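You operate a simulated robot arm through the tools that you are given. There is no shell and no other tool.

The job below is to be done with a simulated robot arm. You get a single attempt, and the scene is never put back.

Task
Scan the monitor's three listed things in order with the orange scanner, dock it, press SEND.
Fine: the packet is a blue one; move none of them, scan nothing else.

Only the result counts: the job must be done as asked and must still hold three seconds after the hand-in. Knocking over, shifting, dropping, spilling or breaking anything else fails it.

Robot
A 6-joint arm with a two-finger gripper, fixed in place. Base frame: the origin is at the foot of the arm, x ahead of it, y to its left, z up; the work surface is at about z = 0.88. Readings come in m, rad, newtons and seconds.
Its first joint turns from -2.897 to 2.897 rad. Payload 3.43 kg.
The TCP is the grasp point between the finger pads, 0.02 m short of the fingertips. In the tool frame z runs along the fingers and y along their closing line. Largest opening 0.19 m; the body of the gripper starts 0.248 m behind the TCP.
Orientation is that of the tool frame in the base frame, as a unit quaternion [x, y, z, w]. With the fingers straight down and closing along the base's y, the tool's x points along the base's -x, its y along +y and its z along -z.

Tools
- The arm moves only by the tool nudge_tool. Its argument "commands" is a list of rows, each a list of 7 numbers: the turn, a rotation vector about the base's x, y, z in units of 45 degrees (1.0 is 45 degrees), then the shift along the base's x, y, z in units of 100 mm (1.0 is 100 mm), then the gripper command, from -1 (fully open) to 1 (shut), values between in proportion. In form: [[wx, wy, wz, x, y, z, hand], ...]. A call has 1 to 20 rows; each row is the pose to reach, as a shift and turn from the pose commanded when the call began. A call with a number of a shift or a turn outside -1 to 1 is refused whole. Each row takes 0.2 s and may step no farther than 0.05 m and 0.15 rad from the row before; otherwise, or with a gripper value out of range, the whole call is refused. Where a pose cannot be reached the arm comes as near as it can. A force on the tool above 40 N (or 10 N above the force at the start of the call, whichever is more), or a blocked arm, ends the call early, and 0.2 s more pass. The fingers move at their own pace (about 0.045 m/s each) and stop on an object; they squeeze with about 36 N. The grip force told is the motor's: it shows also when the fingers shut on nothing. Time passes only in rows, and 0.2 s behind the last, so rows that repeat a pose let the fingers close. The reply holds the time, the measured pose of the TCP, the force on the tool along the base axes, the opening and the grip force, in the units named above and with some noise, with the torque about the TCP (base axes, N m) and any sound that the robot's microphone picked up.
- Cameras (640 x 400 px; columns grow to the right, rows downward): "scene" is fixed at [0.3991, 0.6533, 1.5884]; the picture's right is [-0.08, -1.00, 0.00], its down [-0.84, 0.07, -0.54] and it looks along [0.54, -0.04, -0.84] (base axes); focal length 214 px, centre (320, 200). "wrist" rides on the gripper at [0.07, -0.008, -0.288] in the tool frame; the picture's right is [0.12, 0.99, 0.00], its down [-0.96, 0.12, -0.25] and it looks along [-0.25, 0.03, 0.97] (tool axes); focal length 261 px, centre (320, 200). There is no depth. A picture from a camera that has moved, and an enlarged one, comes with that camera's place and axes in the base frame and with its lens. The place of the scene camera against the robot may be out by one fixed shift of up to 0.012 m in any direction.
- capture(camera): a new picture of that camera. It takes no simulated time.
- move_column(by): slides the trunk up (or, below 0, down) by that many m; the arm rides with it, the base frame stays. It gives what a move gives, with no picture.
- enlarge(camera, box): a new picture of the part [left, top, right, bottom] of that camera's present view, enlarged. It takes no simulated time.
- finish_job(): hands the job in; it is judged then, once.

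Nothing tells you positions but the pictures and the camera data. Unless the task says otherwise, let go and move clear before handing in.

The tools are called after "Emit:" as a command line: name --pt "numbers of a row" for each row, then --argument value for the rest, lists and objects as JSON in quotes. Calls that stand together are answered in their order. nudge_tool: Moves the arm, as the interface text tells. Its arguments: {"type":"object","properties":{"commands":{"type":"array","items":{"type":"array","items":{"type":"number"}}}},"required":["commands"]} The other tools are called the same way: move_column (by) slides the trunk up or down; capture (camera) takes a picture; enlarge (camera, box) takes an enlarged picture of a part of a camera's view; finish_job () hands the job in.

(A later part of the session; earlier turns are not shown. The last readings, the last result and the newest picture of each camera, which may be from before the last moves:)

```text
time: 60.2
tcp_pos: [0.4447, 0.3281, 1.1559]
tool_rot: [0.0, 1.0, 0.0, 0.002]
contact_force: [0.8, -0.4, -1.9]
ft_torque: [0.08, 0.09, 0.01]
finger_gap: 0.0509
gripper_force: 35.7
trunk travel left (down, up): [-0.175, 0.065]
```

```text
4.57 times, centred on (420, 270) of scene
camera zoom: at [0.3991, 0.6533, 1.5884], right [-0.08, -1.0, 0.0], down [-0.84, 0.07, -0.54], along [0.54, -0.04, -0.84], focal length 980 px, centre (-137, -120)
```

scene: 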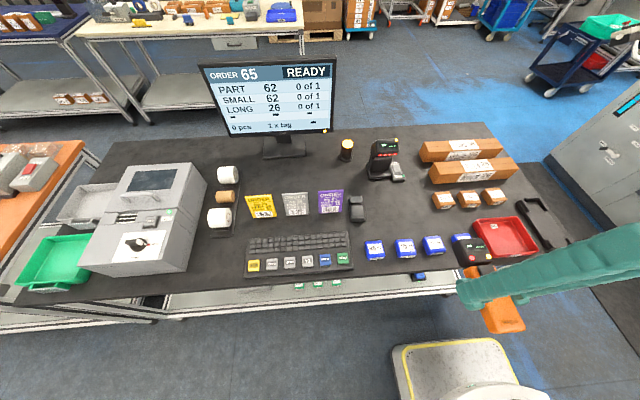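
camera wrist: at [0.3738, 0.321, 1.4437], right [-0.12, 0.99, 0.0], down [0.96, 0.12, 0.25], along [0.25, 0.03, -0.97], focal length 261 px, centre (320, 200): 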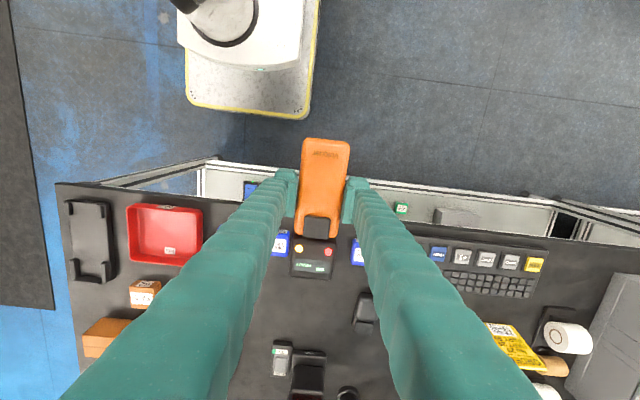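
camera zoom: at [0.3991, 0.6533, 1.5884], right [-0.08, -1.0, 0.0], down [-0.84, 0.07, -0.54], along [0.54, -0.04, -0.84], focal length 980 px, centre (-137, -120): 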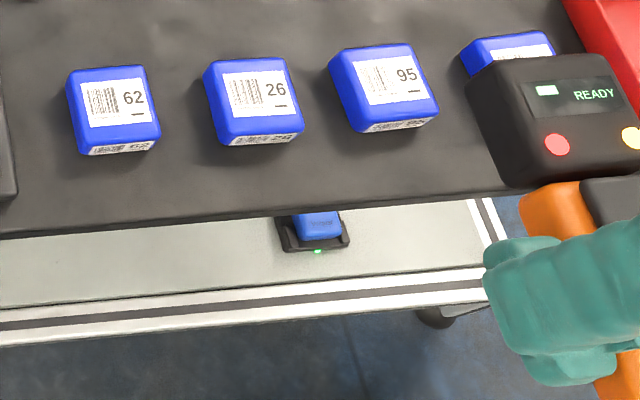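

Packet 62's label is centred near (0.63, 0.452). I'll position in front, then pitch down onto it in one sweep, dwell briefly and pitch back up.

Emit:
nudge_tool --pt "0 0 0 -0.05 0.4 -0.1 1" --pt "0 0 0 -0.1 0.8 -0.2 1" --pt "0 0 0 -0.15 1 -0.26 1"

Emit:
nudge_tool --pt "0 0 0 0 0.24 0 1" --pt "0 0.17 0 0 0.24 0 1" --pt "0 0.34 0 0 0.24 0 1" --pt "0 0.51 0 0 0.24 0 1" --pt "0 0.68 0 0 0.24 0 1" --pt "0 0.85 0 0 0.24 0 1" --pt "0 1 0 0 0.24 0 1" --pt "0 1 0 0 0.24 0 1" --pt "0 1 0 0 0.24 0 1" --pt "0 1 0 0 0.24 0 1"

Emit:
capture --camera "scene"

Emit:
enlarge --camera "scene" --box '[340, 220, 440, 320]'

```text
time: 61.0
tcp_pos: [0.4324, 0.4282, 1.1338]
tool_rot: [0.0, 1.0, 0.0, 0.001]
contact_force: [-0.2, -0.3, -2.5]
ft_torque: [0.09, 0.04, -0.02]
finger_gap: 0.0509
gripper_force: 36.3
trunk travel left (down, up): [-0.175, 0.065]
```

```text
time: 63.2
tcp_pos: [0.4157, 0.4544, 1.1049]
tool_rot: [0.002, 0.925, 0.003, -0.38]
contact_force: [1.0, 0.1, -3.7]
ft_torque: [0.03, 0.06, -0.01]
finger_gap: 0.0509
gripper_force: 36.2
out of reach, approached as far as the arm can: row 7, 8, 9, 10
trunk travel left (down, up): [-0.175, 0.065]
```

```text
taken
```

scene: 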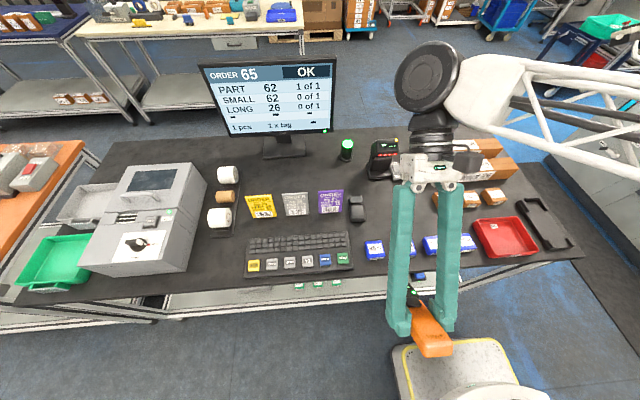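

```text
4.00 times, centred on (390, 270) of scene
camera zoom: at [0.3991, 0.6533, 1.5884], right [-0.08, -1.0, 0.0], down [-0.84, 0.07, -0.54], along [0.54, -0.04, -0.84], focal length 858 px, centre (40, -80)
```

zoom: 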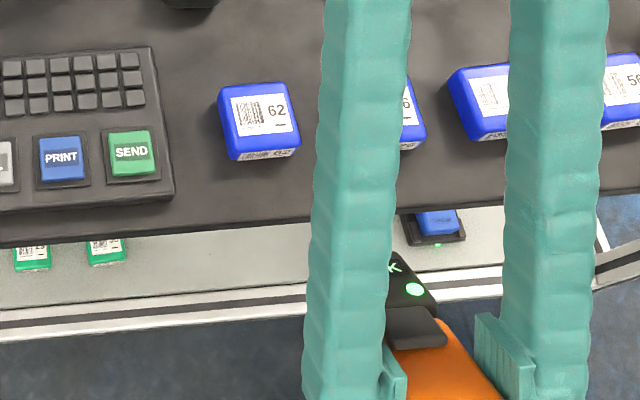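

PART 62 scanned: the monitor shows 1 of 1 and OK. I'll slip the beam into the clear gap beside the packet and pitch up quickly, so nothing is re-read or mis-read.

Emit:
nudge_tool --pt "0 0 0 0 0.35 0 1" --pt "0 -0.18 0 0 0.35 0.2 1" --pt "0 -0.36 0 0 0.35 0.5 1" --pt "0 -0.54 0 0 0.35 0.8 1" --pt "0 -0.72 0 0 0.35 1 1" --pt "0 -0.9 0 0 0.35 1 1" --pt "0 -1 0 0 0.35 1 1"

Emit:
enlarge --camera "scene" --box '[190, 50, 350, 150]'

```text
time: 64.8
tcp_pos: [0.4161, 0.4881, 1.2061]
tool_rot: [0.0, 1.0, 0.001, 0.002]
contact_force: [-0.1, 0.0, -1.7]
ft_torque: [0.04, 0.15, 0.0]
finger_gap: 0.0509
gripper_force: 35.9
trunk travel left (down, up): [-0.175, 0.065]
```

```text
4.00 times, centred on (270, 100) of scene
camera zoom: at [0.3991, 0.6533, 1.5884], right [-0.08, -1.0, 0.0], down [-0.84, 0.07, -0.54], along [0.54, -0.04, -0.84], focal length 858 px, centre (520, 600)
```

zoom: 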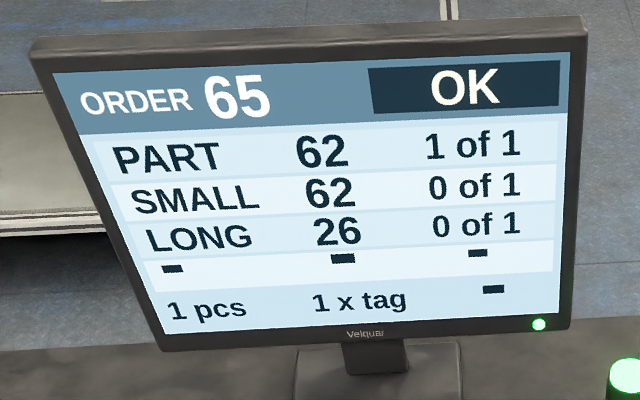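

The order shows 1 pcs and OK. SMALL 62 is next, near (0.797, -0.045). The LONG labels lie right behind it, so I'll pitch down at y ≈ -0.16, where there are no labels, and slide the beam in sideways. I'll travel there first.

Emit:
nudge_tool --pt "0 0 0 0.1 -0.4 0 1" --pt "0 0 0 0.2 -0.8 0 1" --pt "0 0 0 0.3 -1 0 1"

Emit:
nudge_tool --pt "0 0 0 0.1 -0.4 0 1" --pt "0 0 0 0.2 -0.8 0 1" --pt "0 0 0 0.3 -1 0 1"

Emit:
nudge_tool --pt "0 0 0 0.1 -0.4 0 1" --pt "0 0 0 0.2 -0.8 0 1" --pt "0 0 0 0.3 -1 0 1"

Emit:
nudge_tool --pt "0 0 0 0.1 -0.4 0 1" --pt "0 0 0 0.2 -0.8 0 1" --pt "0 0 0 0.3 -1 0 1"

Emit:
nudge_tool --pt "0 0 0 0.1 -0.4 0 1" --pt "0 0 0 0.2 -0.8 0 1" --pt "0 0 0 0.3 -1 0 1"

Emit:
nudge_tool --pt "0 0 0 0.1 -0.4 0 1" --pt "0 0 0 0.2 -0.8 0 1" --pt "0 0 0 0.3 -1 0 1"

Emit:
move_column --by 0.06

Emit:
capture --camera "wrist"

Emit:
capture --camera "scene"

```text
time: 65.6
tcp_pos: [0.4461, 0.3902, 1.2063]
tool_rot: [0.0, 1.0, 0.0, 0.001]
contact_force: [0.5, -0.2, -2.1]
ft_torque: [0.0, -0.02, -0.03]
finger_gap: 0.0509
gripper_force: 36.6
trunk travel left (down, up): [-0.175, 0.065]
```

```text
time: 66.4
tcp_pos: [0.4742, 0.2873, 1.2086]
tool_rot: [0.0, 1.0, -0.001, 0.001]
contact_force: [-0.1, 0.1, -1.4]
ft_torque: [-0.09, 0.0, 0.0]
finger_gap: 0.0506
gripper_force: 36.0
trunk travel left (down, up): [-0.175, 0.065]
```

```text
time: 67.2
tcp_pos: [0.5041, 0.1879, 1.2064]
tool_rot: [-0.001, 1.0, 0.0, 0.001]
contact_force: [-0.8, 0.9, -2.0]
ft_torque: [-0.01, -0.01, 0.01]
finger_gap: 0.0509
gripper_force: 35.7
trunk travel left (down, up): [-0.175, 0.065]
```

```text
time: 68.0
tcp_pos: [0.5359, 0.0899, 1.2061]
tool_rot: [0.0, 1.0, 0.0, 0.001]
contact_force: [-0.2, 1.4, -1.7]
ft_torque: [-0.06, -0.04, 0.01]
finger_gap: 0.0509
gripper_force: 35.8
trunk travel left (down, up): [-0.175, 0.065]
```

```text
time: 68.8
tcp_pos: [0.5643, -0.0096, 1.2048]
tool_rot: [-0.001, 1.0, -0.001, 0.001]
contact_force: [-0.2, 0.0, -3.0]
ft_torque: [-0.1, 0.01, 0.01]
finger_gap: 0.0505
gripper_force: 35.6
trunk travel left (down, up): [-0.175, 0.065]
```

```text
time: 69.6
tcp_pos: [0.5955, -0.11, 1.2069]
tool_rot: [-0.002, 1.0, 0.001, 0.002]
contact_force: [0.3, 0.2, -1.9]
ft_torque: [-0.04, 0.0, 0.0]
finger_gap: 0.051
gripper_force: 35.9
trunk travel left (down, up): [-0.175, 0.065]
```

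```text
time: 70.6
tcp_pos: [0.5941, -0.1103, 1.2665]
tool_rot: [0.0, 1.0, 0.0, 0.001]
contact_force: [0.3, 0.1, -2.5]
ft_torque: [0.01, 0.05, -0.05]
finger_gap: 0.0511
gripper_force: 36.4
trunk travel left (down, up): [-0.235, 0.005]
```

```text
taken
camera wrist: at [0.5242, -0.1173, 1.5534], right [-0.12, 0.99, 0.0], down [0.96, 0.12, 0.25], along [0.25, 0.03, -0.97], focal length 261 px, centre (320, 200)
```

wrist: 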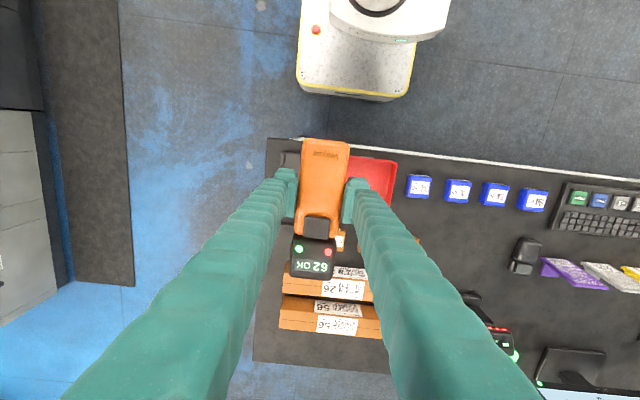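

```text
taken
```

scene: 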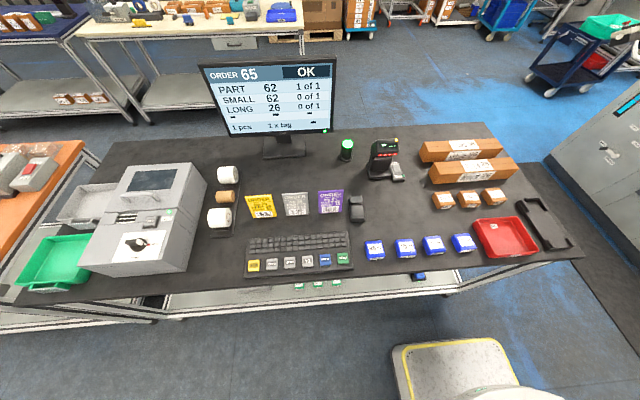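

Both the trunk and the scanner are in place. Next I'll shift to y ≈ -0.16, lower, and pitch down 45° there, away from every label.

Emit:
nudge_tool --pt "0 0 0 0.15 -0.25 -0.3 1" --pt "0 0 0 0.3 -0.5 -0.65 1" --pt "0 0 0 0.35 -0.5 -1 1"

Emit:
nudge_tool --pt "0 0.17 0 0 0 -0.2 1" --pt "0 0.34 0 0 0 -0.4 1" --pt "0 0.51 0 0 0 -0.6 1" --pt "0 0.68 0 0 0 -0.7 1" --pt "0 0.85 0 0 0 -0.7 1" --pt "0 1 0 0 0 -0.7 1"

Emit:
capture --camera "scene"

Emit:
capture --camera "wrist"

```text
time: 71.4
tcp_pos: [0.6338, -0.1627, 1.1676]
tool_rot: [-0.001, 1.0, 0.0, 0.001]
contact_force: [0.4, -1.5, -3.4]
ft_torque: [0.0, 0.03, -0.01]
finger_gap: 0.051
gripper_force: 36.3
trunk travel left (down, up): [-0.235, 0.005]
```

```text
time: 72.8
tcp_pos: [0.6094, -0.1599, 1.0632]
tool_rot: [-0.001, 0.926, -0.001, -0.376]
contact_force: [-1.0, 0.0, -1.5]
ft_torque: [0.02, -0.22, 0.03]
finger_gap: 0.0508
gripper_force: 35.3
out of reach, approached as far as the arm can: row 6
trunk travel left (down, up): [-0.235, 0.005]
```

```text
taken
```

scene: 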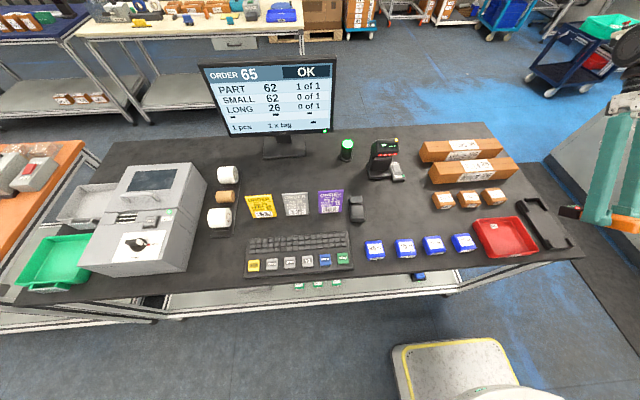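

```text
taken
camera wrist: at [0.7603, -0.1659, 1.3174], right [-0.09, 0.99, 0.08], down [0.86, 0.12, -0.49], along [-0.5, 0.03, -0.87], focal length 261 px, centre (320, 200)
```

wrist: 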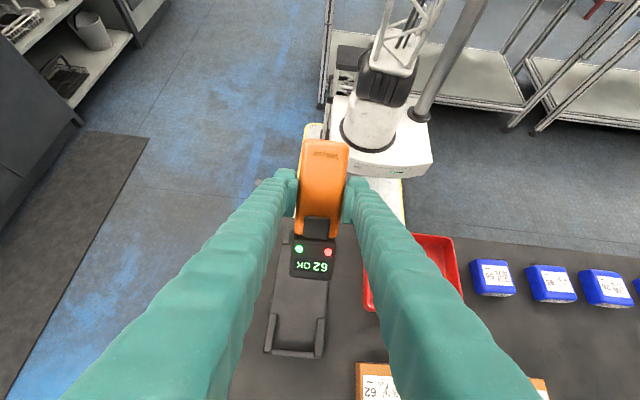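

I'm at (0.609, -0.160, 1.063), pitched 44°. I'll ease the pitch to about 37.5° to reach the label near (0.797, -0.048), then slide +y onto it.

Emit:
nudge_tool --pt "0 -0.15 0 0.076 0.1 0 1" --pt "0 -0.15 0 0.076 0.3 0 1" --pt "0 -0.15 0 0.076 0.5 0 1"

Emit:
nudge_tool --pt "0 0 0 0 0.31 0 1" --pt "0 0 0 0 0.62 0 1" --pt "0 0 0 0 0.62 0 1" --pt "0 0 0 0 0.62 0 1" --pt "0 0 0 0 0.62 0 1"

Emit:
enlarge --camera "scene" --box '[190, 50, 350, 150]'

Emit:
capture --camera "scene"

Emit:
capture --camera "wrist"

```text
time: 73.6
tcp_pos: [0.6184, -0.1117, 1.0602]
tool_rot: [0.0, 0.945, 0.001, -0.326]
contact_force: [1.0, 0.4, -2.3]
ft_torque: [0.1, 0.0, -0.05]
finger_gap: 0.0509
gripper_force: 36.3
trunk travel left (down, up): [-0.235, 0.005]
```

```text
time: 74.8
tcp_pos: [0.6182, -0.0509, 1.0598]
tool_rot: [0.0, 0.945, 0.001, -0.327]
contact_force: [-0.2, -0.1, -1.6]
ft_torque: [-0.02, 0.04, 0.02]
finger_gap: 0.0511
gripper_force: 36.2
trunk travel left (down, up): [-0.235, 0.005]
```

```text
4.00 times, centred on (270, 100) of scene
camera zoom: at [0.3991, 0.6533, 1.5884], right [-0.08, -1.0, 0.0], down [-0.84, 0.07, -0.54], along [0.54, -0.04, -0.84], focal length 858 px, centre (520, 600)
```

zoom: 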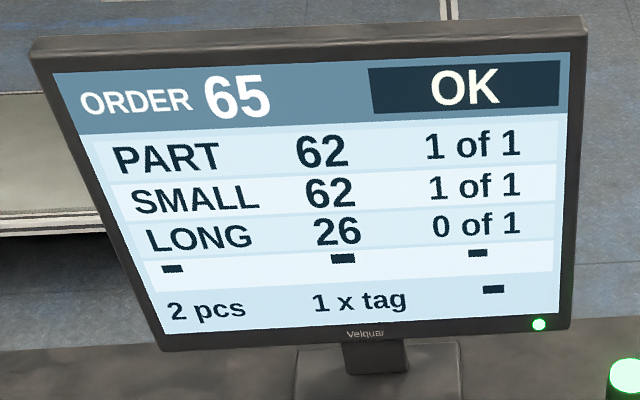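

```text
taken
```

scene: 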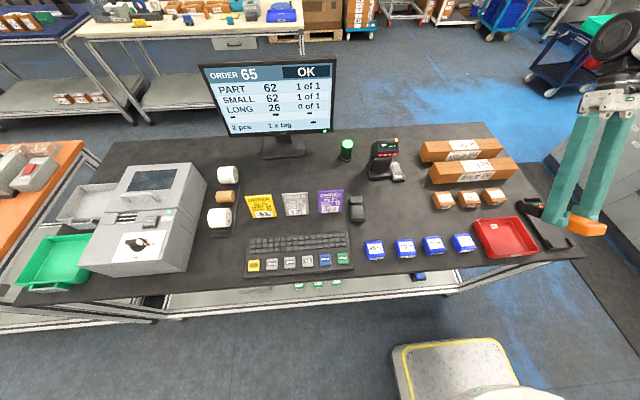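

```text
taken
camera wrist: at [0.7406, -0.057, 1.3295], right [-0.09, 0.99, 0.07], down [0.91, 0.12, -0.4], along [-0.41, 0.03, -0.91], focal length 261 px, centre (320, 200)
```

wrist: 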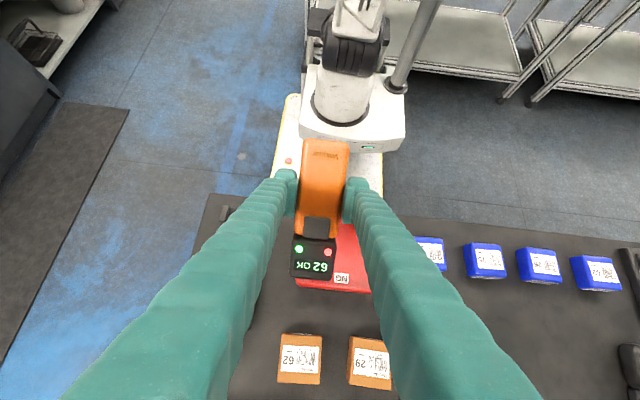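

SMALL 62 scanned, 2 pcs now. LONG 26's front label is near (0.883, -0.012, 0.917). I'll slide the beam back out to −y, flatten the pitch to 25° there, and then slide onto that label.

Emit:
nudge_tool --pt "0 0 0 0 -0.4 0 1" --pt "0 0 0 0 -0.8 0 1" --pt "0 0 0 0 -1 0 1"

Emit:
nudge_tool --pt "0 -0.15 0 0.1 -0.1 -0.1 1" --pt "0 -0.291 0 0.25 -0.1 -0.18 1" --pt "0 -0.291 0 0.25 -0.1 -0.18 1"

Emit:
enlarge --camera "scene" --box '[190, 50, 350, 150]'

Emit:
capture --camera "wrist"

Emit:
capture --camera "scene"

```text
time: 75.6
tcp_pos: [0.6191, -0.1482, 1.0578]
tool_rot: [0.0, 0.945, 0.001, -0.328]
contact_force: [-0.1, 0.0, -2.2]
ft_torque: [-0.05, 0.01, 0.04]
finger_gap: 0.0509
gripper_force: 35.8
trunk travel left (down, up): [-0.235, 0.005]
```

```text
time: 76.4
tcp_pos: [0.6429, -0.1588, 1.0438]
tool_rot: [0.0, 0.976, 0.001, -0.217]
contact_force: [-0.4, 0.1, -3.0]
ft_torque: [-0.03, -0.05, 0.03]
finger_gap: 0.0509
gripper_force: 35.8
trunk travel left (down, up): [-0.235, 0.005]
```

```text
4.00 times, centred on (270, 100) of scene
camera zoom: at [0.3991, 0.6533, 1.5884], right [-0.08, -1.0, 0.0], down [-0.84, 0.07, -0.54], along [0.54, -0.04, -0.84], focal length 858 px, centre (520, 600)
```

zoom: 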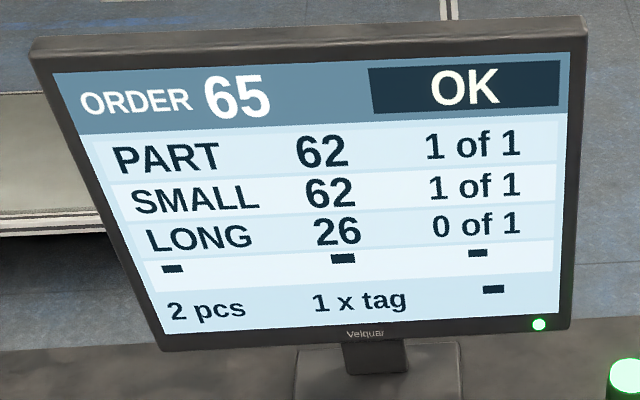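

```text
taken
camera wrist: at [0.7013, -0.1653, 1.3335], right [-0.11, 0.99, 0.05], down [0.98, 0.12, -0.18], along [-0.19, 0.03, -0.98], focal length 261 px, centre (320, 200)
```

wrist: 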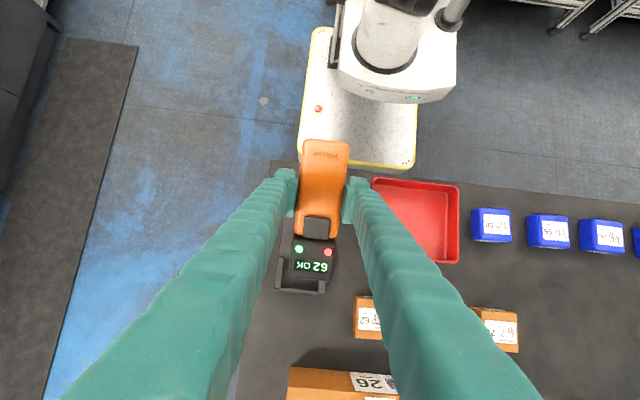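

```text
taken
```

scene: 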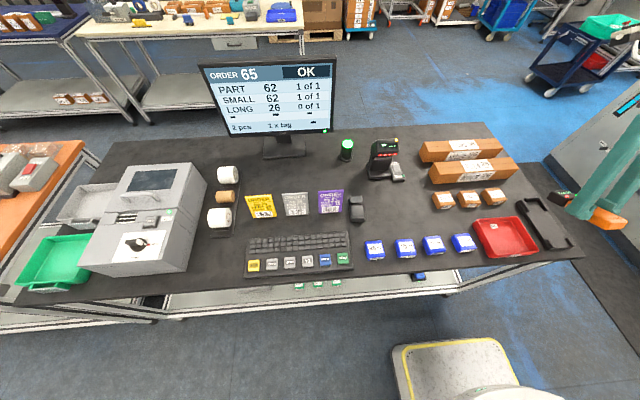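

The beam is aimed at the unlabelled end of LONG 26. Sliding +y onto its front label now.

Emit:
nudge_tool --pt "0 0 0 0 0.4 0 1" --pt "0 0 0 0 0.8 0 1" --pt "0 0 0 0 1 0 1"

Emit:
nudge_tool --pt "0 0 0 0 0.4 0 1" --pt "0 0 0 0 0.4 0 1" --pt "0 0 0 0 0.4 0 1"

Emit:
enlarge --camera "scene" --box '[190, 50, 350, 150]'

Emit:
capture --camera "wrist"

```text
time: 77.2
tcp_pos: [0.6432, -0.0583, 1.043]
tool_rot: [0.0, 0.976, 0.001, -0.217]
contact_force: [0.2, -0.6, -2.6]
ft_torque: [0.1, 0.02, -0.02]
finger_gap: 0.0509
gripper_force: 36.7
trunk travel left (down, up): [-0.235, 0.005]
```

```text
time: 78.0
tcp_pos: [0.6417, -0.0163, 1.0421]
tool_rot: [0.001, 0.976, 0.001, -0.217]
contact_force: [0.2, 0.3, -3.1]
ft_torque: [0.0, 0.06, 0.02]
finger_gap: 0.051
gripper_force: 36.0
trunk travel left (down, up): [-0.235, 0.005]
```

```text
4.00 times, centred on (270, 100) of scene
camera zoom: at [0.3991, 0.6533, 1.5884], right [-0.08, -1.0, 0.0], down [-0.84, 0.07, -0.54], along [0.54, -0.04, -0.84], focal length 858 px, centre (520, 600)
```

zoom: 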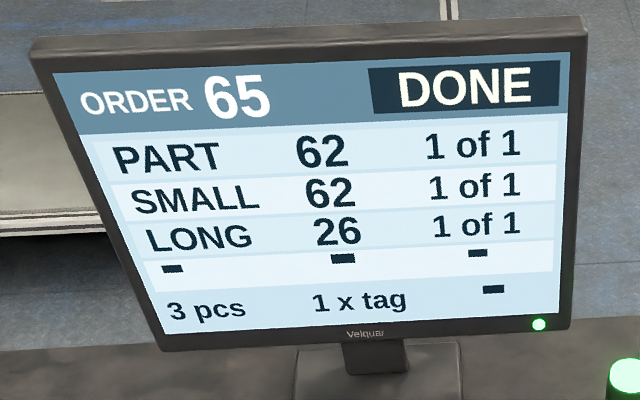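

```text
taken
camera wrist: at [0.7005, -0.024, 1.3323], right [-0.11, 0.99, 0.05], down [0.98, 0.12, -0.18], along [-0.19, 0.03, -0.98], focal length 261 px, centre (320, 200)
```

wrist: 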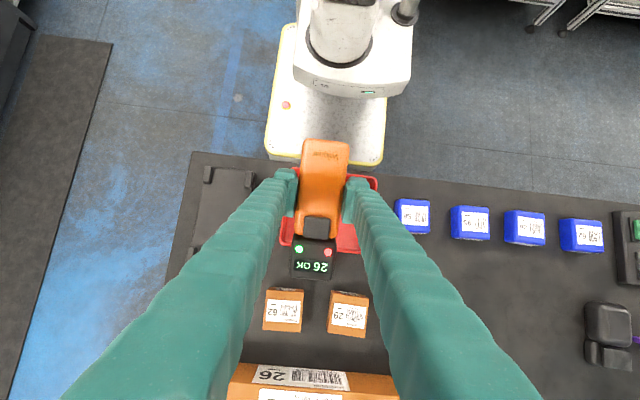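

The monitor shows DONE with all three at 1 of 1. I'll slide the beam back off to −y, level the scanner, and go to the dock.

Emit:
nudge_tool --pt "0 0 0 0 -0.4 0 1" --pt "0 0 0 0 -0.8 0 1" --pt "0 0 0 0 -1 0 1"

Emit:
nudge_tool --pt "0 0 0 0 -0.4 0.1 1" --pt "0 -0.18 0 0 -0.54 0.1 1" --pt "0 -0.36 0.015 0.08 -0.54 0.1 1" --pt "0 -0.54 0.027 0.16 -0.54 0 1" --pt "0 -0.558 0.027 0.16 -0.54 -0.2 1" --pt "0 -0.558 0.027 0.16 -0.54 -0.2 1"

Emit:
nudge_tool --pt "0 0 0 0 0 0 1"

Emit:
enlarge --camera "wrist" --box '[250, 110, 390, 290]'

Emit:
capture --camera "scene"

```text
time: 78.8
tcp_pos: [0.6447, -0.1179, 1.0431]
tool_rot: [-0.001, 0.976, 0.0, -0.217]
contact_force: [-0.1, 0.5, -3.1]
ft_torque: [-0.06, 0.04, 0.02]
finger_gap: 0.0508
gripper_force: 35.8
trunk travel left (down, up): [-0.235, 0.005]
```

```text
time: 80.2
tcp_pos: [0.6584, -0.17, 1.0226]
tool_rot: [-0.011, 1.0, -0.002, 0.0]
contact_force: [0.0, -0.6, -1.6]
ft_torque: [0.02, 0.04, -0.01]
finger_gap: 0.0508
gripper_force: 36.1
trunk travel left (down, up): [-0.235, 0.005]
```

```text
time: 80.6
tcp_pos: [0.6578, -0.1709, 1.0231]
tool_rot: [-0.01, 1.0, -0.001, 0.001]
contact_force: [1.0, -1.3, -2.5]
ft_torque: [0.03, 0.07, 0.02]
finger_gap: 0.051
gripper_force: 36.0
trunk travel left (down, up): [-0.235, 0.005]
```

```text
2.22 times, centred on (320, 200) of wrist
camera zoom: at [0.5885, -0.1779, 1.31], right [-0.14, 0.99, 0.0], down [0.96, 0.14, 0.25], along [0.25, 0.03, -0.97], focal length 579 px, centre (320, 200)
```

zoom: 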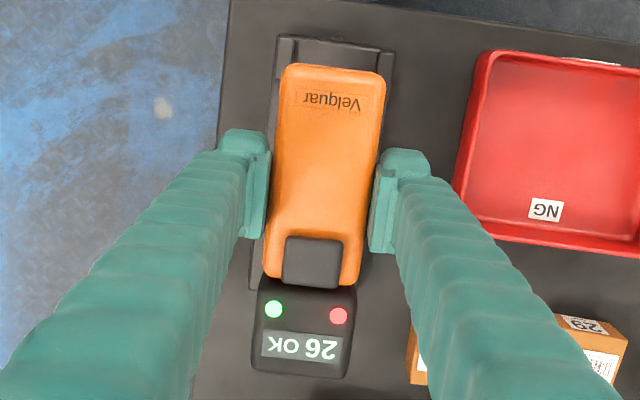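

```text
taken
```

scene: 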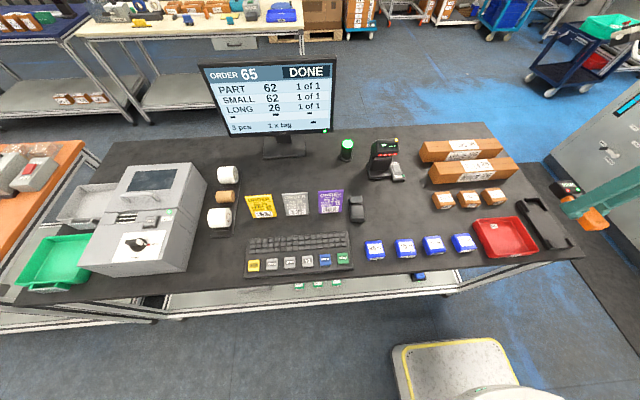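

The scanner is level above the dock at (0.658, -0.1705). I'll descend to about z 0.945 and check again.

Emit:
nudge_tool --pt "0 0 0 0 0 -0.3 1" --pt "0 0 0 0 0 -0.6 1" --pt "0 0 0 0 0 -0.77 1" --pt "0 0 0 0 0 -0.77 1"

Emit:
nudge_tool --pt "0 0 0 0 0 0 1"

Emit:
nudge_tool --pt "0 0 0 0 0 0 1"

Emit:
enlarge --camera "wrist" --box '[260, 120, 380, 280]'

Emit:
enlarge --camera "scene" --box '[500, 170, 590, 260]'

```text
time: 81.6
tcp_pos: [0.6588, -0.1727, 0.9447]
tool_rot: [-0.011, 1.0, -0.001, 0.001]
contact_force: [-0.7, -0.5, -2.7]
ft_torque: [-0.03, 0.05, 0.03]
finger_gap: 0.0509
gripper_force: 35.8
trunk travel left (down, up): [-0.235, 0.005]
```

```text
time: 82.0
tcp_pos: [0.6592, -0.1717, 0.9447]
tool_rot: [-0.011, 1.0, -0.001, 0.001]
contact_force: [-0.2, -0.1, -1.8]
ft_torque: [0.0, 0.06, -0.02]
finger_gap: 0.0507
gripper_force: 35.8
trunk travel left (down, up): [-0.235, 0.005]
```

```text
time: 82.4
tcp_pos: [0.6581, -0.1716, 0.9456]
tool_rot: [-0.01, 1.0, -0.002, 0.0]
contact_force: [0.4, -0.4, -1.7]
ft_torque: [0.0, 0.07, -0.01]
finger_gap: 0.0508
gripper_force: 36.0
trunk travel left (down, up): [-0.235, 0.005]
```

```text
2.50 times, centred on (320, 200) of wrist
camera zoom: at [0.5886, -0.1793, 1.2326], right [-0.14, 0.99, 0.0], down [0.96, 0.14, 0.25], along [0.25, 0.03, -0.97], focal length 652 px, centre (320, 200)
```

zoom: 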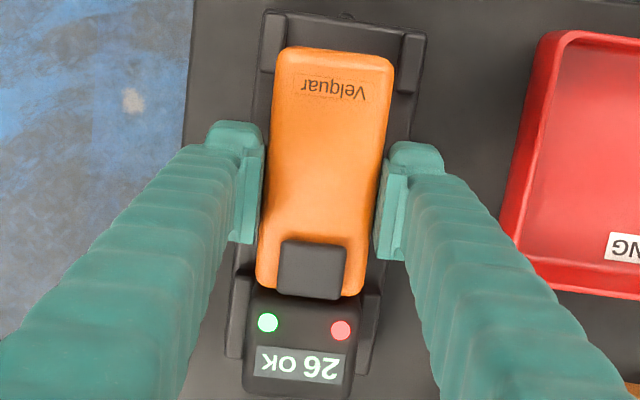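

```text
4.44 times, centred on (545, 215) of scene
camera zoom: at [0.3991, 0.6533, 1.5884], right [-0.08, -1.0, 0.0], down [-0.84, 0.07, -0.54], along [0.54, -0.04, -0.84], focal length 953 px, centre (-680, 133)
```

zoom: 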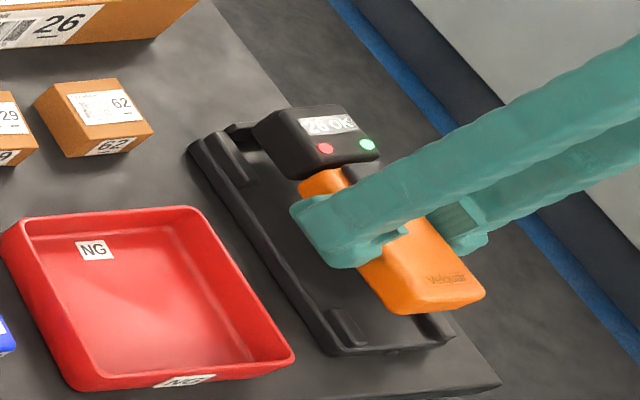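

Emit:
nudge_tool --pt "0 0 0 -0.005 0.012 -0.07 1" --pt "0 0 0 -0.005 0.012 -0.13 1" --pt "0 0 0 -0.005 0.012 -0.18 1" --pt "0 0 0 -0.005 0.012 -0.22 1" --pt "0 0 0 -0.005 0.012 -0.25 1"

Emit:
enlarge --camera "scene" --box '[500, 170, 590, 260]'

Emit:
enlarge --camera "wrist" --box '[260, 120, 380, 280]'

```text
time: 83.6
tcp_pos: [0.6588, -0.171, 0.921]
tool_rot: [-0.011, 1.0, -0.003, 0.0]
contact_force: [-2.5, -0.7, 10.3]
ft_torque: [-0.37, 0.91, 0.01]
finger_gap: 0.0511
gripper_force: 35.5
trunk travel left (down, up): [-0.235, 0.005]
```

```text
4.44 times, centred on (545, 215) of scene
camera zoom: at [0.3991, 0.6533, 1.5884], right [-0.08, -1.0, 0.0], down [-0.84, 0.07, -0.54], along [0.54, -0.04, -0.84], focal length 953 px, centre (-680, 133)
```

zoom: 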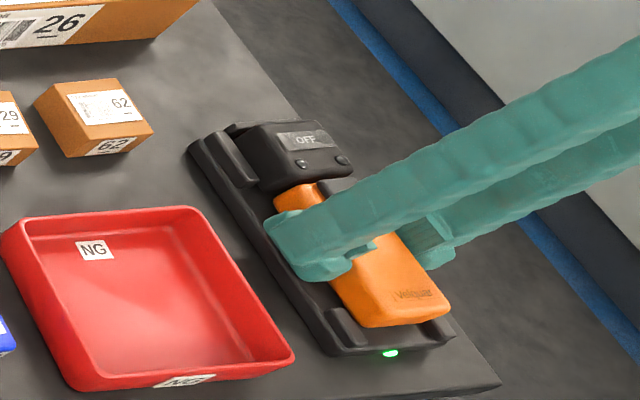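

```text
2.50 times, centred on (320, 200) of wrist
camera zoom: at [0.5879, -0.1782, 1.2093], right [-0.14, 0.99, 0.0], down [0.96, 0.14, 0.25], along [0.25, 0.03, -0.97], focal length 652 px, centre (320, 200)
```

zoom: 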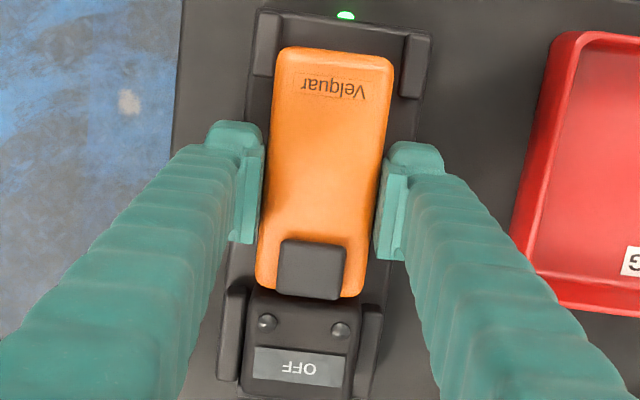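

Docked: the LED is green and the scanner has switched itself OFF. I'll release it, rise and close the fingers.

Emit:
nudge_tool --pt "0 0 0 0 0 0 0.4" --pt "0 0 0 0 0 0 0.1" --pt "0 0 0 0 0 0 0.1" --pt "0 0 0 0 0 0 0.1" --pt "0 0 0 0 0 0 0.1" --pt "0 0 0 0 0 0.3 0.1" --pt "0 0 0 0 0 0.7 0.1" --pt "0 0 0 0 0 1 0.1" --pt "0 0 0 0 0 1 0.6" --pt "0 0 0 0 0 1 1" --pt "0 0 0 0 0 1 1" --pt "0 0 0 0 0 1 1" --pt "0 0 0 0 0 1 1"

Emit:
enlarge --camera "scene" --box '[500, 170, 590, 260]'

Emit:
enlarge --camera "scene" --box '[190, 50, 350, 150]'

Emit:
enlarge --camera "scene" --box '[300, 220, 400, 290]'

```text
time: 86.4
tcp_pos: [0.6571, -0.1714, 1.0223]
tool_rot: [-0.01, 1.0, -0.002, 0.001]
contact_force: [-0.7, 0.1, 0.0]
ft_torque: [0.03, 0.03, -0.05]
finger_gap: 0.0
gripper_force: 18.3
trunk travel left (down, up): [-0.235, 0.005]
```

```text
4.44 times, centred on (545, 215) of scene
camera zoom: at [0.3991, 0.6533, 1.5884], right [-0.08, -1.0, 0.0], down [-0.84, 0.07, -0.54], along [0.54, -0.04, -0.84], focal length 953 px, centre (-680, 133)
```

zoom: 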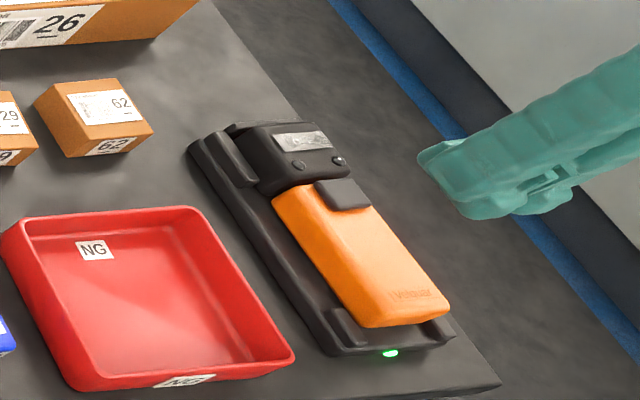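

```text
4.00 times, centred on (270, 100) of scene
camera zoom: at [0.3991, 0.6533, 1.5884], right [-0.08, -1.0, 0.0], down [-0.84, 0.07, -0.54], along [0.54, -0.04, -0.84], focal length 858 px, centre (520, 600)
```

zoom: 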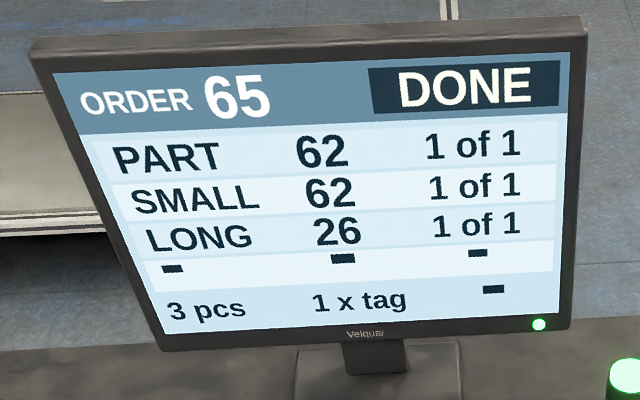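

```text
5.71 times, centred on (350, 255) of scene
camera zoom: at [0.3991, 0.6533, 1.5884], right [-0.08, -1.0, 0.0], down [-0.84, 0.07, -0.54], along [0.54, -0.04, -0.84], focal length 1226 px, centre (149, -114)
```

zoom: 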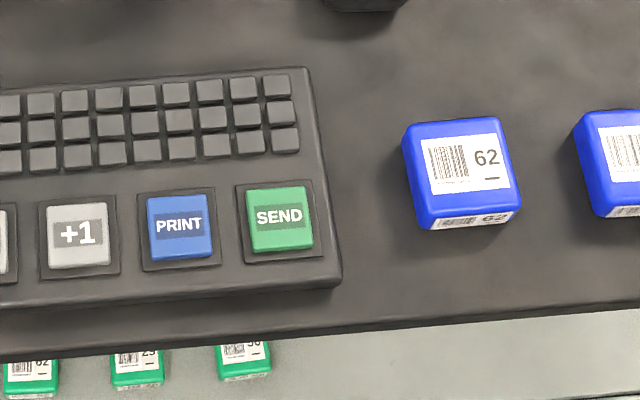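

The scanner stayed docked and the order still shows DONE. SEND is near (0.609, 0.566), so I'll travel there high with the fingers closed.

Emit:
nudge_tool --pt "0 0 0 0 0.2 0.4 1" --pt "0 0 -0.02 -0.1 0.5 0.7 1" --pt "0 0 -0.025 -0.2 0.8 1 1" --pt "0 0 -0.025 -0.2 1 1 1"

Emit:
nudge_tool --pt "0 0 0 -0.1 0.4 0 1" --pt "0 0 0 -0.2 0.8 0 1" --pt "0 0 0 -0.3 1 0 1"

Emit:
nudge_tool --pt "0 0 0 0 0.45 0 1" --pt "0 0 0 0 0.9 0 1" --pt "0 0 0 0 1 0 1"

Emit:
nudge_tool --pt "0 0 0 0 0.45 0 1" --pt "0 0 0 0 0.9 0 1" --pt "0 0 0 0 1 0 1"

Emit:
nudge_tool --pt "0 0 0 0 0.45 0 1" --pt "0 0 0 0 0.9 0 1" --pt "0 0 0 0 1 0 1"

Emit:
nudge_tool --pt "0 0 0 0 0.45 0 1" --pt "0 0 0 0 0.9 0 1" --pt "0 0 0 0 1 0 1"

Emit:
nudge_tool --pt "0 0 0 0 0.45 0 1" --pt "0 0 0 0 0.9 0 1" --pt "0 0 0 0 1 0 1"

Emit:
capture --camera "wrist"

Emit:
capture --camera "scene"

```text
time: 87.4
tcp_pos: [0.6367, -0.0728, 1.1219]
tool_rot: [0.0, 1.0, -0.002, 0.002]
contact_force: [-0.4, -0.4, 0.9]
ft_torque: [0.05, 0.0, -0.02]
finger_gap: 0.0
gripper_force: 34.1
trunk travel left (down, up): [-0.235, 0.005]
```

```text
time: 88.2
tcp_pos: [0.6081, 0.0301, 1.1213]
tool_rot: [0.0, 1.0, -0.002, 0.001]
contact_force: [0.4, -0.1, -0.7]
ft_torque: [0.06, 0.07, -0.02]
finger_gap: 0.0001
gripper_force: 34.5
trunk travel left (down, up): [-0.235, 0.005]
```

```text
time: 89.0
tcp_pos: [0.607, 0.133, 1.1219]
tool_rot: [-0.001, 1.0, -0.001, 0.0]
contact_force: [0.0, -0.1, 0.4]
ft_torque: [0.03, -0.01, 0.02]
finger_gap: 0.0
gripper_force: 33.9
trunk travel left (down, up): [-0.235, 0.005]
```

```text
time: 89.8
tcp_pos: [0.6097, 0.2274, 1.123]
tool_rot: [-0.001, 1.0, -0.002, 0.001]
contact_force: [-0.5, 0.2, 0.3]
ft_torque: [-0.01, 0.0, 0.01]
finger_gap: 0.0
gripper_force: 34.3
trunk travel left (down, up): [-0.235, 0.005]
```

```text
time: 90.6
tcp_pos: [0.6076, 0.3271, 1.1215]
tool_rot: [0.0, 1.0, -0.002, 0.001]
contact_force: [0.1, -0.2, 0.2]
ft_torque: [0.06, 0.01, 0.0]
finger_gap: 0.0001
gripper_force: 33.9
trunk travel left (down, up): [-0.235, 0.005]
```

```text
time: 91.4
tcp_pos: [0.6093, 0.4289, 1.1235]
tool_rot: [-0.001, 1.0, -0.002, 0.001]
contact_force: [0.1, 0.7, -0.1]
ft_torque: [0.05, 0.02, 0.01]
finger_gap: 0.0
gripper_force: 34.4
trunk travel left (down, up): [-0.235, 0.005]
```

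```text
time: 92.2
tcp_pos: [0.6084, 0.5302, 1.1208]
tool_rot: [0.0, 1.0, -0.003, 0.001]
contact_force: [0.3, 0.0, -1.4]
ft_torque: [-0.01, 0.03, -0.01]
finger_gap: 0.0
gripper_force: 34.6
trunk travel left (down, up): [-0.235, 0.005]
```

```text
taken
camera wrist: at [0.5389, 0.5247, 1.4087], right [-0.12, 0.99, 0.0], down [0.96, 0.12, 0.25], along [0.25, 0.03, -0.97], focal length 261 px, centre (320, 200)
```

wrist: 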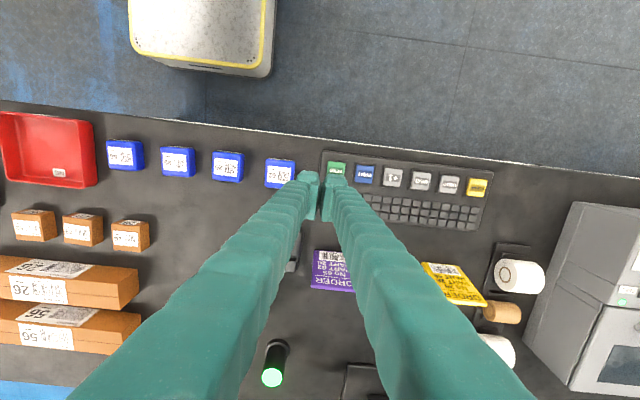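

```text
taken
```

scene: 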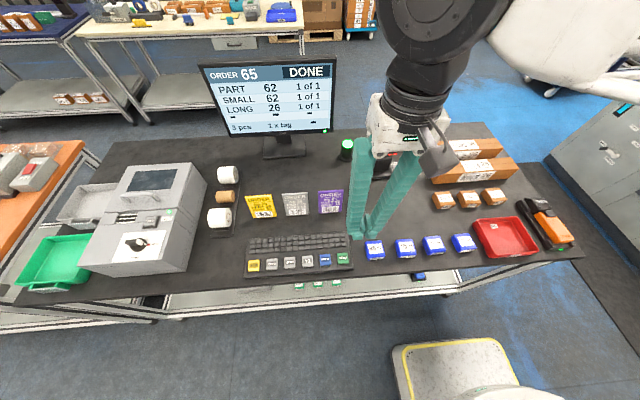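

Emit:
enlarge --camera "wrist" --box '[270, 130, 400, 220]'

```text
4.44 times, centred on (335, 175) of wrist
camera zoom: at [0.5389, 0.5247, 1.4087], right [-0.12, 0.99, 0.0], down [0.96, 0.12, 0.25], along [0.25, 0.03, -0.97], focal length 1158 px, centre (253, 311)
```

zoom: 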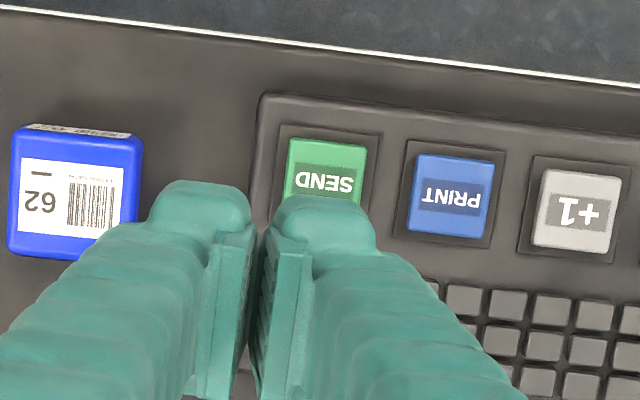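

SEND is at about (0.606, 0.5645). I'll move above it and come down.

Emit:
nudge_tool --pt "0 0 0 -0.02 0.34 0 1" --pt "0 0 0 -0.02 0.34 -0.4 1" --pt "0 0 0 -0.02 0.34 -0.8 1" --pt "0 0 0 -0.02 0.34 -1 1"

Emit:
nudge_tool --pt "0 0 0 0 0 -0.4 1" --pt "0 0 0 0 0 -0.65 1"

Emit:
nudge_tool --pt "0 0 0 0 0 0 1"

Emit:
enlarge --camera "wrist" --box '[260, 130, 400, 230]'

Emit:
enlarge --camera "scene" --box '[290, 210, 400, 290]'

```text
time: 93.2
tcp_pos: [0.6075, 0.5643, 1.0224]
tool_rot: [-0.001, 1.0, -0.003, 0.001]
contact_force: [-0.3, -0.1, 0.2]
ft_torque: [-0.03, 0.01, 0.0]
finger_gap: 0.0
gripper_force: 34.7
trunk travel left (down, up): [-0.235, 0.005]
```

```text
time: 93.8
tcp_pos: [0.6071, 0.5616, 0.9576]
tool_rot: [-0.001, 1.0, -0.002, 0.001]
contact_force: [-0.9, -0.6, 0.1]
ft_torque: [0.02, -0.05, -0.03]
finger_gap: 0.0002
gripper_force: 34.3
trunk travel left (down, up): [-0.235, 0.005]
```

```text
time: 94.2
tcp_pos: [0.6073, 0.561, 0.9582]
tool_rot: [0.0, 1.0, -0.002, 0.001]
contact_force: [0.9, -0.5, 0.0]
ft_torque: [0.0, -0.04, 0.0]
finger_gap: 0.0
gripper_force: 33.7
trunk travel left (down, up): [-0.235, 0.005]
```

```text
4.00 times, centred on (330, 180) of wrist
camera zoom: at [0.537, 0.5558, 1.2443], right [-0.12, 0.99, 0.0], down [0.96, 0.12, 0.25], along [0.25, 0.03, -0.97], focal length 1043 px, centre (280, 280)
```

zoom: 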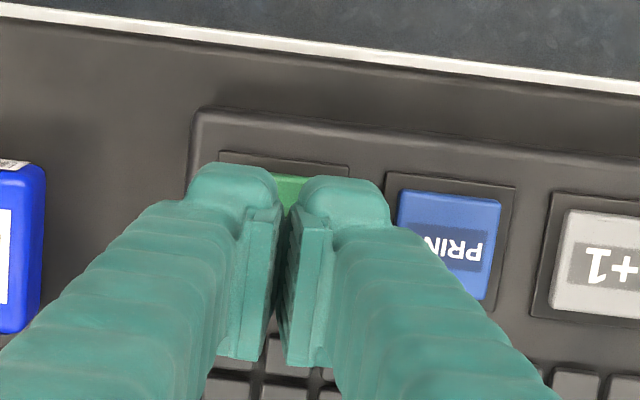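

```text
5.00 times, centred on (345, 250) of scene
camera zoom: at [0.3991, 0.6533, 1.5884], right [-0.08, -1.0, 0.0], down [-0.84, 0.07, -0.54], along [0.54, -0.04, -0.84], focal length 1072 px, centre (195, -50)
```

zoom: 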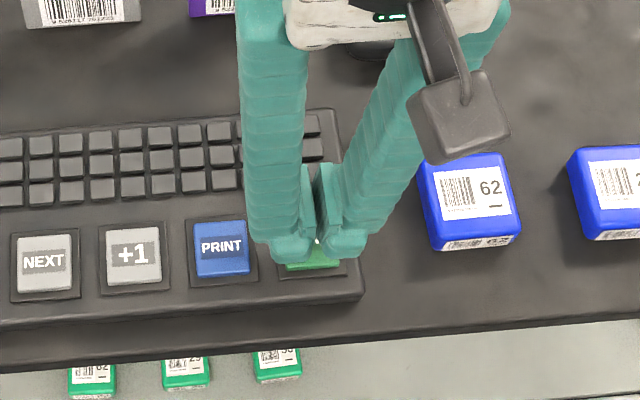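

The fingertips are right over SEND, well clear of PRINT and the keys. I'll press slowly.

Emit:
nudge_tool --pt "0 0 0 -0.01 0.03 -0.15 1" --pt "0 0 0 -0.01 0.03 -0.26 1" --pt "0 0 0 -0.01 0.03 -0.3 1" --pt "0 0 0 -0.01 0.03 -0.33 1"

Emit:
enlarge --camera "scene" --box '[190, 50, 350, 150]'

Emit:
enlarge --camera "scene" --box '[290, 210, 400, 290]'

```text
time: 95.2
tcp_pos: [0.6053, 0.5677, 0.924]
tool_rot: [-0.001, 1.0, -0.001, 0.001]
contact_force: [0.7, -0.4, 1.3]
ft_torque: [0.01, -0.01, 0.0]
finger_gap: 0.0059
gripper_force: 34.3
trunk travel left (down, up): [-0.235, 0.005]
heard: click
```

```text
4.00 times, centred on (270, 100) of scene
camera zoom: at [0.3991, 0.6533, 1.5884], right [-0.08, -1.0, 0.0], down [-0.84, 0.07, -0.54], along [0.54, -0.04, -0.84], focal length 858 px, centre (520, 600)
```

zoom: 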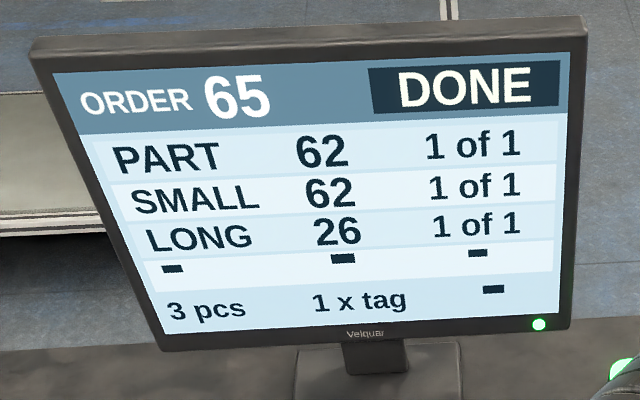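

```text
5.00 times, centred on (345, 250) of scene
camera zoom: at [0.3991, 0.6533, 1.5884], right [-0.08, -1.0, 0.0], down [-0.84, 0.07, -0.54], along [0.54, -0.04, -0.84], focal length 1072 px, centre (195, -50)
```

zoom: 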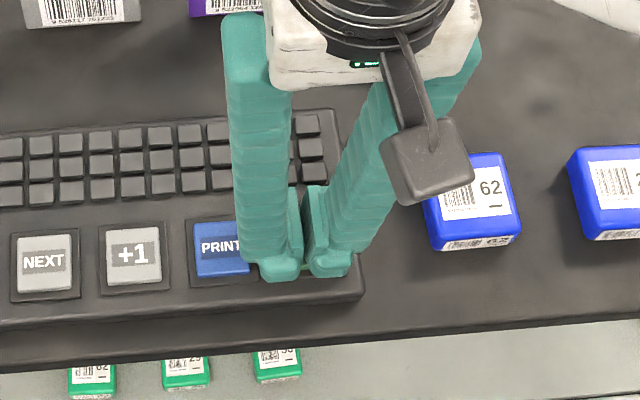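

There was a click. I'll rise and check whether the monitor registered the send.

Emit:
nudge_tool --pt "0 0 0 0 0 0.1 1" --pt "0 0 0 0 0 0.3 1" --pt "0 0 0 0 0 0.5 1"

Emit:
enlarge --camera "scene" --box '[190, 50, 350, 150]'

Emit:
capture --camera "scene"

```text
time: 96.0
tcp_pos: [0.606, 0.5664, 0.9732]
tool_rot: [-0.001, 1.0, -0.003, 0.001]
contact_force: [-0.4, 0.4, -0.1]
ft_torque: [-0.05, -0.03, 0.01]
finger_gap: 0.0
gripper_force: 34.4
trunk travel left (down, up): [-0.235, 0.005]
```

```text
4.00 times, centred on (270, 100) of scene
camera zoom: at [0.3991, 0.6533, 1.5884], right [-0.08, -1.0, 0.0], down [-0.84, 0.07, -0.54], along [0.54, -0.04, -0.84], focal length 858 px, centre (520, 600)
```

zoom: 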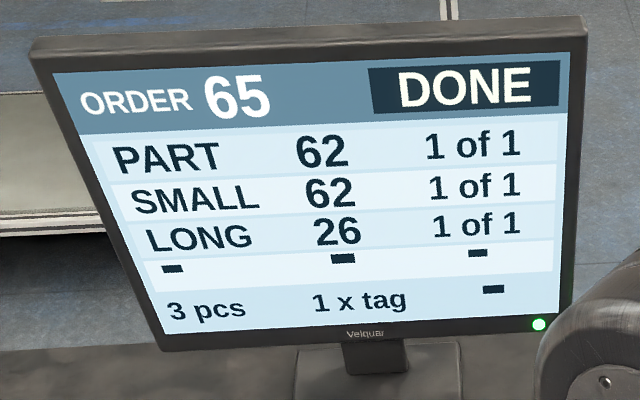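

```text
taken
```

scene: 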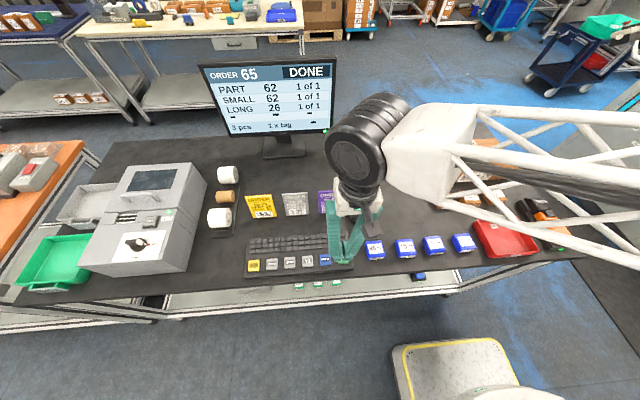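

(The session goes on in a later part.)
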